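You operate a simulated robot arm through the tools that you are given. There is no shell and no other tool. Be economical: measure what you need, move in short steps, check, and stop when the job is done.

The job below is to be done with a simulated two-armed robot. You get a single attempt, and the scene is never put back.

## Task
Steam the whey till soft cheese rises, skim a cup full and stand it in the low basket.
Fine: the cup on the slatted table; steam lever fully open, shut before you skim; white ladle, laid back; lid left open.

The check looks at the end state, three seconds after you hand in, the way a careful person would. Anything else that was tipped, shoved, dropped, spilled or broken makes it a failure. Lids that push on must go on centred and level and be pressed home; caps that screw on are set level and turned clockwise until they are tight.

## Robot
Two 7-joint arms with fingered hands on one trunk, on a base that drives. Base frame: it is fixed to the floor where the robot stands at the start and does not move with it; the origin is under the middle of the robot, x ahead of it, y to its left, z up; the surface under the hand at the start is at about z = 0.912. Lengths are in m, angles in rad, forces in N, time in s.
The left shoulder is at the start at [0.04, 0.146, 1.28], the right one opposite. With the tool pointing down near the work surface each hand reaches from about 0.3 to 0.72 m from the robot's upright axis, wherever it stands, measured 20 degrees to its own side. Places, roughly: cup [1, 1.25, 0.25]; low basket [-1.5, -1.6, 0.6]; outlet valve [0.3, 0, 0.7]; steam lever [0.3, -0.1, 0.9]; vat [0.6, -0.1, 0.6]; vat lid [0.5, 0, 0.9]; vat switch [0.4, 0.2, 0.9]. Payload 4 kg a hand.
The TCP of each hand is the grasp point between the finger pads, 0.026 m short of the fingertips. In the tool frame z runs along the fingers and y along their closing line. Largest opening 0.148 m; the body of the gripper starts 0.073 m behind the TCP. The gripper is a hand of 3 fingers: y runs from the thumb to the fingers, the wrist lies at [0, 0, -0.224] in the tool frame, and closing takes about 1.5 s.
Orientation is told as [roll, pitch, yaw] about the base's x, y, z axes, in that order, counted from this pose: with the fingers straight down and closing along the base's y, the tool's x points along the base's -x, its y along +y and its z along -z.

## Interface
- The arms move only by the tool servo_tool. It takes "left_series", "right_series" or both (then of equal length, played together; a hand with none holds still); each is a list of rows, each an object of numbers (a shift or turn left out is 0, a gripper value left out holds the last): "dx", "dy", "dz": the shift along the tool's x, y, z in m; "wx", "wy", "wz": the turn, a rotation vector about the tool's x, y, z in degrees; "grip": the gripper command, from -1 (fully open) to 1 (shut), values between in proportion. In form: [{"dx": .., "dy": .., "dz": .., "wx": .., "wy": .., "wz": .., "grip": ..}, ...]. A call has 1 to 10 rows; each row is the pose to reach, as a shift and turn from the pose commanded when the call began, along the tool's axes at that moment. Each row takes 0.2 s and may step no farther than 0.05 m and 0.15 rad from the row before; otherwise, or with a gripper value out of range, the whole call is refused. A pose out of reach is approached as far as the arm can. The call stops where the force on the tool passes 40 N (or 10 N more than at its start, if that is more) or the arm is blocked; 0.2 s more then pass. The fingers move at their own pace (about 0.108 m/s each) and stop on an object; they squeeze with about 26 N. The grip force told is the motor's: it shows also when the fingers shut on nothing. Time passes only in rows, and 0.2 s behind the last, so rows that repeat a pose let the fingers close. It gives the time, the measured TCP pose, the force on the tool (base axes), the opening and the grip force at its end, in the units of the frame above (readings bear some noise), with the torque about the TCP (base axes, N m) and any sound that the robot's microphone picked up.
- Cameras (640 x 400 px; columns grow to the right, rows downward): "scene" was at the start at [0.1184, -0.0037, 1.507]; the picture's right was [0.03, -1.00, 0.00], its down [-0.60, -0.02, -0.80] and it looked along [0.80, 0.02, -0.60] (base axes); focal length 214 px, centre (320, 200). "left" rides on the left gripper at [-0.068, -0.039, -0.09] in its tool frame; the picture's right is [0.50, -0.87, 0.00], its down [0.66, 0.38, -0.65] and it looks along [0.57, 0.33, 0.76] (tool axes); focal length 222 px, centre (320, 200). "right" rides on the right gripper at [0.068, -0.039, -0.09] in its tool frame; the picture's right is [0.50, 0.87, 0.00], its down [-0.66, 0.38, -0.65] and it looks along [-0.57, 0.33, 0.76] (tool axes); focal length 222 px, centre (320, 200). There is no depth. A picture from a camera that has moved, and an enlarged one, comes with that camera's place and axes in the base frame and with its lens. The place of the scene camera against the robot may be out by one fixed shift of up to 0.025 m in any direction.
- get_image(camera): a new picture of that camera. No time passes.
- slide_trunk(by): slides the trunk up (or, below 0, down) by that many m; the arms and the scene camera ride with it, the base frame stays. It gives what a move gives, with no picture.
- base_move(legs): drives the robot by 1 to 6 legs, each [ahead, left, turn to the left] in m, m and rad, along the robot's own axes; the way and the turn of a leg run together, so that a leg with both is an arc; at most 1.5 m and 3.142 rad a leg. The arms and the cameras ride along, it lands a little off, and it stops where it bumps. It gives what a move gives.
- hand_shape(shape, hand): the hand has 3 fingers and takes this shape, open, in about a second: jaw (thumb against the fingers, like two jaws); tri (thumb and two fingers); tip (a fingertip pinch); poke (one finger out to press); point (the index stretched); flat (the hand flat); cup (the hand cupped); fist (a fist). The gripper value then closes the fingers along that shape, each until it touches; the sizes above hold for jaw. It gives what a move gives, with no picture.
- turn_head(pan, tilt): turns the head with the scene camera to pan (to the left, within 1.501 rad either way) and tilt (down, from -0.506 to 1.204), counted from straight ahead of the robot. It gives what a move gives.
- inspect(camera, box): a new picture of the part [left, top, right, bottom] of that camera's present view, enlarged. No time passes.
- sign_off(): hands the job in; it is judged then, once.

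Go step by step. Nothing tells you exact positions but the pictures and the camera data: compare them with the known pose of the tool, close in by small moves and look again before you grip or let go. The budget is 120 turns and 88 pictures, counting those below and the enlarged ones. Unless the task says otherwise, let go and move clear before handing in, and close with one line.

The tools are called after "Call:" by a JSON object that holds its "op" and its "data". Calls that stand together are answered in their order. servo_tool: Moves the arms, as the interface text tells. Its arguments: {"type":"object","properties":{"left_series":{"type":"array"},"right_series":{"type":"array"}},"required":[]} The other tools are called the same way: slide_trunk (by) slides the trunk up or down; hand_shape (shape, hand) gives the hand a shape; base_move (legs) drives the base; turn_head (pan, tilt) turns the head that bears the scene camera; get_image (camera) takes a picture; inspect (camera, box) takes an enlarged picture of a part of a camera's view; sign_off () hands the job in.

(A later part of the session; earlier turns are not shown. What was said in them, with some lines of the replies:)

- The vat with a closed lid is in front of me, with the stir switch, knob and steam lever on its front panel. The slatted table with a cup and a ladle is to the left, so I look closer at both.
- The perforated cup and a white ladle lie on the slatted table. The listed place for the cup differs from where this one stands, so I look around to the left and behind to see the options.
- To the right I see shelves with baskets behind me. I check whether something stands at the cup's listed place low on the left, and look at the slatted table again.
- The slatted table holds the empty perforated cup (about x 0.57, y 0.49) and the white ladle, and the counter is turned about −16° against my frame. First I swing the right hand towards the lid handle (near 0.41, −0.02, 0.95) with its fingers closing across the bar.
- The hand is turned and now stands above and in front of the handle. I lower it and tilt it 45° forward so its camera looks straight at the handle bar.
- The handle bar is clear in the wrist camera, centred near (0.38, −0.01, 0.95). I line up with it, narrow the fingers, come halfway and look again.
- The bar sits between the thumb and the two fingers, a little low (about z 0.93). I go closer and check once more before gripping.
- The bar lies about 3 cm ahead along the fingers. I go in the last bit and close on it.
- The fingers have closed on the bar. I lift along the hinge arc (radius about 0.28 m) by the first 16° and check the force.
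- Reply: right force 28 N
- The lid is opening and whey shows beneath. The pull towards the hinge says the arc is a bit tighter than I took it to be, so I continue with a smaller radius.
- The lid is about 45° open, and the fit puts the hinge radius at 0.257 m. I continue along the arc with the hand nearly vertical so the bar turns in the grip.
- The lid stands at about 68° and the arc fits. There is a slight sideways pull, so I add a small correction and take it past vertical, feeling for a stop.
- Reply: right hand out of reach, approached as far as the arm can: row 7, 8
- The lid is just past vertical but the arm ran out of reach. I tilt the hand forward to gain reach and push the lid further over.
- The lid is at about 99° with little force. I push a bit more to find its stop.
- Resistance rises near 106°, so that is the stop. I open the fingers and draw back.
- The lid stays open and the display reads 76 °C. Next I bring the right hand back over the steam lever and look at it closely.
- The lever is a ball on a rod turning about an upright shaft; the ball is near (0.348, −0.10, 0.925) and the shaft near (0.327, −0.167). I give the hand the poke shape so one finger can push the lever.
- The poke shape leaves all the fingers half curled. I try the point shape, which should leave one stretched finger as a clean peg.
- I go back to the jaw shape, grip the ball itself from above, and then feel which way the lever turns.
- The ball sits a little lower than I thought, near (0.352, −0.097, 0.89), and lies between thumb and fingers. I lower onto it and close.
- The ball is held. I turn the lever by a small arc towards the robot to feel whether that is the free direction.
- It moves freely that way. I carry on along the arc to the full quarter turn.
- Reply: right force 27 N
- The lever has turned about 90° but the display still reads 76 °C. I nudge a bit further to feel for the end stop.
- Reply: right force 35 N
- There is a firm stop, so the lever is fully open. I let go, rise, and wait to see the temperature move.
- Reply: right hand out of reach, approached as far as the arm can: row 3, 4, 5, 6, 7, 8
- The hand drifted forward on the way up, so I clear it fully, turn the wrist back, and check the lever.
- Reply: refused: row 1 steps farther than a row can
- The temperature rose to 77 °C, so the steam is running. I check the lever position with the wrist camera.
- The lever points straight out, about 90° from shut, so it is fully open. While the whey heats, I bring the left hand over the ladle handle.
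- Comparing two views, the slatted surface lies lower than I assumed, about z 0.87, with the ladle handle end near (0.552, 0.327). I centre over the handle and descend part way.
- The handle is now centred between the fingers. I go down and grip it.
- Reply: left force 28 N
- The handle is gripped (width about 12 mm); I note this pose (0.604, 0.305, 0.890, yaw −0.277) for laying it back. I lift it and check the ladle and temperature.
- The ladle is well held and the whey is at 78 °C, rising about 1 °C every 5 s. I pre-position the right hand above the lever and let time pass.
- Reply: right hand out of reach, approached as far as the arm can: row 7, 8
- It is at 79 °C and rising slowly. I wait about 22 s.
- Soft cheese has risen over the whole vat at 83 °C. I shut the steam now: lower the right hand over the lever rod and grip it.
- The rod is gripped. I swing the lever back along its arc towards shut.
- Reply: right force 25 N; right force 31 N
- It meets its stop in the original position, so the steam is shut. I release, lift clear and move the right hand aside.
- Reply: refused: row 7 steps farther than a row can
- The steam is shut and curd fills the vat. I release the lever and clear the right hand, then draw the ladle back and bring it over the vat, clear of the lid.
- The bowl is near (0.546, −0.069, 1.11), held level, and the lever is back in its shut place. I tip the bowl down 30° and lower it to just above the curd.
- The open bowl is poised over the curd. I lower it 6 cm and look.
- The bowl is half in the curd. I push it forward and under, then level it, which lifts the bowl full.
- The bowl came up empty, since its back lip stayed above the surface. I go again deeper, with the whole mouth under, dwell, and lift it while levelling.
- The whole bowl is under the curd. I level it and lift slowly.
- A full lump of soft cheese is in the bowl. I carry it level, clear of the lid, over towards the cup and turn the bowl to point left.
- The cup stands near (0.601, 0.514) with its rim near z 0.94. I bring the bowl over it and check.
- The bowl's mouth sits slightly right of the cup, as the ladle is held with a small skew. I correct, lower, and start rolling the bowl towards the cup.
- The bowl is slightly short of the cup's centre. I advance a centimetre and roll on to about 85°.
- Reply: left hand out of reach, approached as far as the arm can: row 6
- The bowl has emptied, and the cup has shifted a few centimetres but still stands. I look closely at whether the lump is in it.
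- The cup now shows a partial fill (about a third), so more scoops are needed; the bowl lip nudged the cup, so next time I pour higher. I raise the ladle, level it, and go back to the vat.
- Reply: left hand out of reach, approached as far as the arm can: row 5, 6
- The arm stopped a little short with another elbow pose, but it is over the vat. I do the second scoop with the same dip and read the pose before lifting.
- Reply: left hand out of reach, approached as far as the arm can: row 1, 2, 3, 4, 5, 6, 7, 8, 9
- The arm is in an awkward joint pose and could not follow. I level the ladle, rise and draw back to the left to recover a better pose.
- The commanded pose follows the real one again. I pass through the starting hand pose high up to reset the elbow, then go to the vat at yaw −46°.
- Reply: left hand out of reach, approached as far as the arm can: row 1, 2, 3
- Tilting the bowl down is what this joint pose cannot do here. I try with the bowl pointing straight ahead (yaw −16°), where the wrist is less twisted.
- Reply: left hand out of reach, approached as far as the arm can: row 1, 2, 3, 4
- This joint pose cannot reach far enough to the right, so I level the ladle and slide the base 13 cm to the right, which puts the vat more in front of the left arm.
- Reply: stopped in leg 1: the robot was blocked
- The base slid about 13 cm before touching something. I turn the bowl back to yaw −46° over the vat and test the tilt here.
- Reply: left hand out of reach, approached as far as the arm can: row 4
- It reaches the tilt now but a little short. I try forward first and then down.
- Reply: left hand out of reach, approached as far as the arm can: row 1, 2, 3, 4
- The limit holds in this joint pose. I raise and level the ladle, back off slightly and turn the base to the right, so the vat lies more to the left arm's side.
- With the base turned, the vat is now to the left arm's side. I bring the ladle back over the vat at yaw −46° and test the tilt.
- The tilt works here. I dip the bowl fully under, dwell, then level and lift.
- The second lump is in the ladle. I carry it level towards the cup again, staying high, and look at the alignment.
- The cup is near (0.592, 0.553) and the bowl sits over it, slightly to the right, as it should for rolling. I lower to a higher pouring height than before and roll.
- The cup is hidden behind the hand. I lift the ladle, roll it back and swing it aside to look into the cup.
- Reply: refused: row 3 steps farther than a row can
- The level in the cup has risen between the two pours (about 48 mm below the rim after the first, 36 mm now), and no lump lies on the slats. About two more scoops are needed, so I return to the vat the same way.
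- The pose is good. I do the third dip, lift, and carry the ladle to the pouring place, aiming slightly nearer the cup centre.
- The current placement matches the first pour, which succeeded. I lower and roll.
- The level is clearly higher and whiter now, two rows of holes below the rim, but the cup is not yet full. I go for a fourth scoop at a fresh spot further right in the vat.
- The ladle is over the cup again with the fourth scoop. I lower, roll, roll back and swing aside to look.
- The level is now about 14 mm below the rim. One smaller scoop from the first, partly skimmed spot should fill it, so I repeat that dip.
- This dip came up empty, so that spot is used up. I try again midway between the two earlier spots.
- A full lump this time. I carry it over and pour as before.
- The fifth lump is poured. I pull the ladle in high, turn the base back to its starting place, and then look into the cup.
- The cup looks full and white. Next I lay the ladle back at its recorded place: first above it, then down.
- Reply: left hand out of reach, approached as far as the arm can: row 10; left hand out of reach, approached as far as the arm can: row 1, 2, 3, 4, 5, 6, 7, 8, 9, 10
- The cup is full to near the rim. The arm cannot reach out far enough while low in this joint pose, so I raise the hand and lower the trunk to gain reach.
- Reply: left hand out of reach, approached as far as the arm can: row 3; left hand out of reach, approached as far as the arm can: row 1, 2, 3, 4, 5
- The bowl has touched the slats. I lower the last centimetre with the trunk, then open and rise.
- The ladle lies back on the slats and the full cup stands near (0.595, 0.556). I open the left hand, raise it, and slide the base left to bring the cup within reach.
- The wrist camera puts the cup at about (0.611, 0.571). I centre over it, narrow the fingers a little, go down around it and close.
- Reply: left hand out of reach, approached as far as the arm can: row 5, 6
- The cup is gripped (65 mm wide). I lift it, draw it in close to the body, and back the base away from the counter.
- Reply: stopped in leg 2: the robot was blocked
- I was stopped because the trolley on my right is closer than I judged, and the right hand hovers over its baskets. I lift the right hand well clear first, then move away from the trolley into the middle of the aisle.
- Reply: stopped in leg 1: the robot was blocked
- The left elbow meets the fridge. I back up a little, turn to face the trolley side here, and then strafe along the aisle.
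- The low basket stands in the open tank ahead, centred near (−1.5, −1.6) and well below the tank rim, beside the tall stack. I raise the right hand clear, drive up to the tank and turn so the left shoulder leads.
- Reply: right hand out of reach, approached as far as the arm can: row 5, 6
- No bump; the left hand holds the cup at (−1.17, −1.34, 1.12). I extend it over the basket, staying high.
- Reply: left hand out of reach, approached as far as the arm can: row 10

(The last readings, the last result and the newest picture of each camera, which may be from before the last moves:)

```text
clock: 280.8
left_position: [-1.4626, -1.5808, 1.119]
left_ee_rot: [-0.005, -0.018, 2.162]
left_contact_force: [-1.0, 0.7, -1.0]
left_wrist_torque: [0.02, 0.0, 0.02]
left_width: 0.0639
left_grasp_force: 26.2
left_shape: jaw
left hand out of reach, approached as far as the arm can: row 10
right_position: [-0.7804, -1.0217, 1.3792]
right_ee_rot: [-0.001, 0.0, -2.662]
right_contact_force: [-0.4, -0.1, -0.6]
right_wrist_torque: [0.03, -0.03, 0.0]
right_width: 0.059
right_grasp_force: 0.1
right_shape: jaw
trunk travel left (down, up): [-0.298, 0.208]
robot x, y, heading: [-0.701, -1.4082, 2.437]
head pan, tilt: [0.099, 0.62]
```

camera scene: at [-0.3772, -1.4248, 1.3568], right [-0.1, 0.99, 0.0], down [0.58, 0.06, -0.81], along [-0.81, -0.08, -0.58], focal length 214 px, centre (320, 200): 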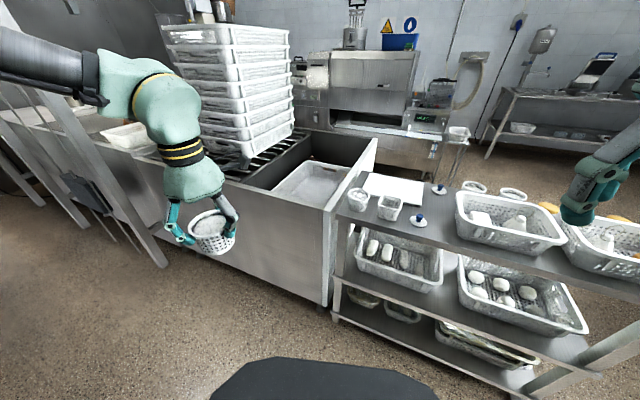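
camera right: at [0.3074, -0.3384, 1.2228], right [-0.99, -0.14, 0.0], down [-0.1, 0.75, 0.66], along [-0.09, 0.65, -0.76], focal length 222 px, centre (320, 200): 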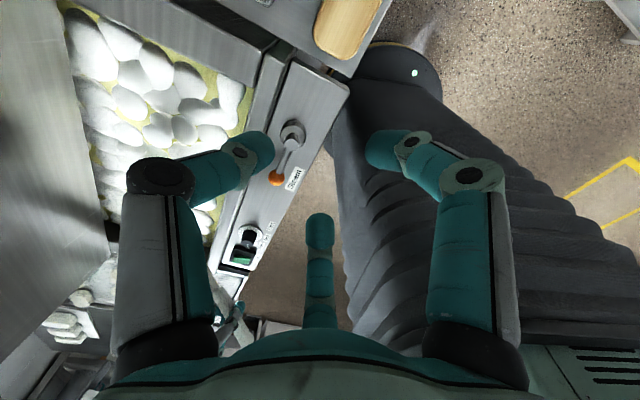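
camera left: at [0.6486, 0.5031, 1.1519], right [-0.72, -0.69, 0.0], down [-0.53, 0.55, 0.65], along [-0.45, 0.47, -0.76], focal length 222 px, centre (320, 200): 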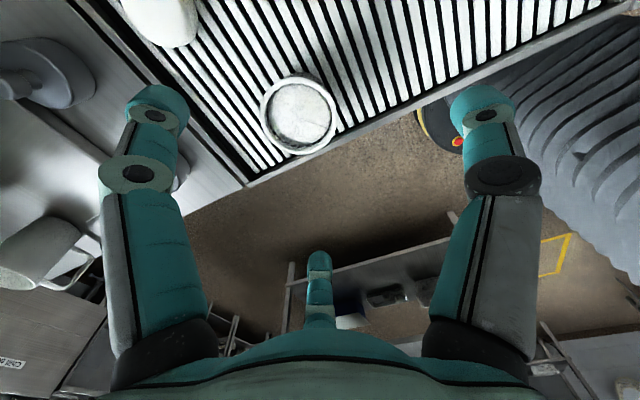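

The cup is above the basket. I lower the trunk 0.2 m, still above the basket, and use my last picture from the wrist camera.

Call:
{"op": "slide_trunk", "data": {"by": -0.18}}

Call:
{"op": "get_image", "data": {"camera": "left"}}

```text
clock: 282.8
left_position: [-1.4615, -1.58, 0.9405]
left_ee_rot: [0.0, -0.021, 2.163]
left_contact_force: [-0.3, -0.7, 0.5]
left_wrist_torque: [0.01, -0.03, 0.02]
left_width: 0.0639
left_grasp_force: 25.7
left_shape: jaw
right_position: [-0.7767, -1.0194, 1.2]
right_ee_rot: [0.0, 0.0, -2.661]
right_contact_force: [0.5, 0.2, -1.7]
right_wrist_torque: [0.01, -0.01, -0.01]
right_width: 0.0593
right_grasp_force: 0.0
right_shape: jaw
trunk travel left (down, up): [-0.118, 0.388]
robot x, y, heading: [-0.6947, -1.4072, 2.438]
head pan, tilt: [0.099, 0.62]
```

```text
0 pictures are left
camera left: at [-1.4665, -1.5029, 1.0308], right [1.0, 0.07, -0.01], down [0.06, -0.77, 0.64], along [0.04, -0.64, -0.77], focal length 222 px, centre (320, 200)
```

left: 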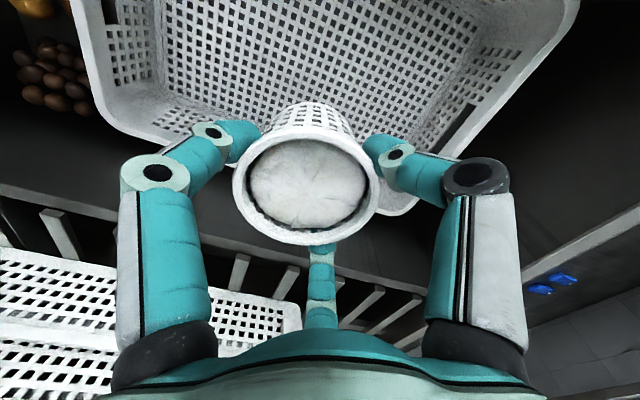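

The cup is full and hangs over the middle of the low basket. I lower the rest of the trunk travel and then go down gently with the arm until the cup touches.

Call:
{"op": "slide_trunk", "data": {"by": -0.11}}

Call:
{"op": "servo_tool", "data": {"left_series": [{"dz": 0.02}, {"dz": 0.04}, {"dz": 0.06}, {"dz": 0.08}, {"dz": 0.1}]}}

```text
clock: 284.2
left_position: [-1.4608, -1.5816, 0.831]
left_ee_rot: [-0.002, -0.021, 2.164]
left_contact_force: [1.2, 0.4, -0.3]
left_wrist_torque: [-0.01, 0.04, -0.01]
left_width: 0.0641
left_grasp_force: 26.6
left_shape: jaw
right_position: [-0.7772, -1.0202, 1.0905]
right_ee_rot: [-0.002, -0.003, -2.661]
right_contact_force: [0.4, 0.1, -0.2]
right_wrist_torque: [-0.02, 0.02, 0.03]
right_width: 0.0593
right_grasp_force: 0.1
right_shape: jaw
trunk travel left (down, up): [-0.008, 0.498]
robot x, y, heading: [-0.6989, -1.4084, 2.426]
head pan, tilt: [0.099, 0.62]
```

```text
clock: 285.4
left_position: [-1.4627, -1.5786, 0.7287]
left_ee_rot: [-0.001, -0.022, 2.163]
left_contact_force: [-0.6, 0.0, 0.4]
left_wrist_torque: [-0.01, 0.0, 0.01]
left_width: 0.064
left_grasp_force: 26.1
left_shape: jaw
right_position: [-0.7787, -1.0204, 1.0909]
right_ee_rot: [-0.001, -0.003, -2.662]
right_contact_force: [0.3, -0.4, -1.0]
right_wrist_torque: [-0.01, 0.0, -0.02]
right_width: 0.0591
right_grasp_force: 0.1
right_shape: jaw
trunk travel left (down, up): [-0.008, 0.498]
robot x, y, heading: [-0.6949, -1.4089, 2.436]
head pan, tilt: [0.099, 0.62]
```

Call:
{"op": "servo_tool", "data": {"left_series": [{"dz": 0.008}, {"dz": 0.016}, {"dz": 0.024}, {"dz": 0.032}, {"dz": 0.04}, {"dz": 0.048}]}}

```text
clock: 286.8
left_position: [-1.4622, -1.577, 0.6817]
left_ee_rot: [-0.002, -0.022, 2.163]
left_contact_force: [-0.3, 0.6, -0.9]
left_wrist_torque: [-0.01, 0.0, 0.01]
left_width: 0.0642
left_grasp_force: 25.8
left_shape: jaw
right_position: [-0.7782, -1.0206, 1.0917]
right_ee_rot: [-0.002, -0.001, -2.662]
right_contact_force: [0.6, 0.4, -0.9]
right_wrist_torque: [-0.03, 0.0, -0.02]
right_width: 0.0591
right_grasp_force: 0.1
right_shape: jaw
trunk travel left (down, up): [-0.008, 0.498]
robot x, y, heading: [-0.7005, -1.4039, 2.436]
head pan, tilt: [0.099, 0.62]
```

Call:
{"op": "servo_tool", "data": {"left_series": [{"dz": 0.006}, {"dz": 0.012}, {"dz": 0.018}, {"dz": 0.024}, {"dz": 0.03}]}}

Call:
{"op": "servo_tool", "data": {"left_series": [{"dz": 0.005}, {"dz": 0.01}, {"dz": 0.015}, {"dz": 0.02}]}}

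```text
clock: 288.0
left_position: [-1.4642, -1.5754, 0.6528]
left_ee_rot: [-0.001, -0.021, 2.164]
left_contact_force: [-1.1, -0.1, -0.9]
left_wrist_torque: [-0.01, -0.01, -0.03]
left_width: 0.0637
left_grasp_force: 26.4
left_shape: jaw
right_position: [-0.7781, -1.0205, 1.0903]
right_ee_rot: [-0.002, -0.001, -2.661]
right_contact_force: [-0.5, -0.7, 0.5]
right_wrist_torque: [0.03, -0.03, 0.02]
right_width: 0.0592
right_grasp_force: 0.0
right_shape: jaw
trunk travel left (down, up): [-0.008, 0.498]
robot x, y, heading: [-0.6973, -1.409, 2.435]
head pan, tilt: [0.099, 0.62]
```

```text
clock: 288.9
left_position: [-1.4665, -1.5748, 0.6479]
left_ee_rot: [0.009, -0.034, 2.163]
left_contact_force: [3.6, -0.7, 24.9]
left_wrist_torque: [-0.14, -0.2, 0.02]
left_width: 0.0647
left_grasp_force: 26.0
left_shape: jaw
right_position: [-0.775, -1.0197, 1.0908]
right_ee_rot: [-0.004, -0.007, -2.66]
right_contact_force: [-0.1, 0.0, -0.1]
right_wrist_torque: [0.02, -0.01, -0.04]
right_width: 0.0592
right_grasp_force: 0.0
right_shape: jaw
trunk travel left (down, up): [-0.008, 0.498]
robot x, y, heading: [-0.6973, -1.4115, 2.438]
head pan, tilt: [0.099, 0.62]
stopped in row 4 (left hand): the force on the tool passed its limit at 44 N (the readings are from after the stop); the commanded pose is now the measured one
```

The cup stands on the basket floor (contact at TCP z 0.65). I ease the pressure, open gently, and rise straight up.

Call:
{"op": "servo_tool", "data": {"left_series": [{"dz": -0.002}, {"dz": -0.002, "grip": 0.08}, {"dz": -0.002, "grip": -0.1}, {"dz": -0.002, "grip": -0.4}, {"dz": -0.002, "grip": -0.6}, {"dz": -0.002, "grip": -0.6}]}}

Call:
{"op": "servo_tool", "data": {"left_series": [{"dz": -0.015}, {"dz": -0.035}, {"dz": -0.06}, {"dz": -0.09}, {"dz": -0.12}, {"dz": -0.16}, {"dz": -0.2}]}}

```text
clock: 290.2
left_position: [-1.466, -1.5769, 0.6446]
left_ee_rot: [0.004, -0.027, 2.161]
left_contact_force: [-0.5, -0.9, 0.5]
left_wrist_torque: [-0.03, 0.0, -0.02]
left_width: 0.1182
left_grasp_force: 0.0
left_shape: jaw
right_position: [-0.7778, -1.02, 1.0905]
right_ee_rot: [-0.001, -0.001, -2.66]
right_contact_force: [0.9, 0.3, 0.0]
right_wrist_torque: [-0.03, 0.0, 0.01]
right_width: 0.0593
right_grasp_force: 0.0
right_shape: jaw
trunk travel left (down, up): [-0.008, 0.498]
robot x, y, heading: [-0.6989, -1.4081, 2.432]
head pan, tilt: [0.099, 0.62]
```

```text
clock: 291.9
left_position: [-1.4633, -1.5799, 0.8321]
left_ee_rot: [0.004, -0.029, 2.162]
left_contact_force: [-0.1, -0.5, -0.9]
left_wrist_torque: [0.02, 0.02, -0.05]
left_width: 0.1182
left_grasp_force: 0.1
left_shape: jaw
left hand out of reach, approached as far as the arm can: row 7
right_position: [-0.7785, -1.0208, 1.091]
right_ee_rot: [-0.002, -0.003, -2.66]
right_contact_force: [0.3, 0.6, 0.5]
right_wrist_torque: [-0.02, -0.02, -0.01]
right_width: 0.0594
right_grasp_force: 0.0
right_shape: jaw
trunk travel left (down, up): [-0.008, 0.498]
robot x, y, heading: [-0.6992, -1.4062, 2.437]
head pan, tilt: [0.099, 0.62]
```

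The hand is free of the cup. I raise the trunk so the hand is well clear of the tank, then hand in.

Call:
{"op": "slide_trunk", "data": {"by": 0.3}}

Call:
{"op": "sign_off", "data": {}}

```text
clock: 294.9
left_position: [-1.4635, -1.5784, 1.1327]
left_ee_rot: [0.005, -0.027, 2.164]
left_contact_force: [-1.0, 0.1, -0.5]
left_wrist_torque: [-0.02, -0.02, 0.01]
left_width: 0.1183
left_grasp_force: 0.0
left_shape: jaw
right_position: [-0.7782, -1.0202, 1.3889]
right_ee_rot: [-0.002, 0.0, -2.659]
right_contact_force: [-0.2, -0.3, -0.7]
right_wrist_torque: [-0.04, 0.03, 0.02]
right_width: 0.0592
right_grasp_force: 0.0
right_shape: jaw
trunk travel left (down, up): [-0.308, 0.198]
robot x, y, heading: [-0.6994, -1.4115, 2.433]
head pan, tilt: [0.099, 0.62]
```

```text
The job is handed in.
```

I steamed the whey to 83 °C until the soft cheese rose, shut the steam, skimmed the cup full, laid the white ladle back, left the lid open and stood the cup in the low basket; with no pictures left, the final set-down was judged only by touch.
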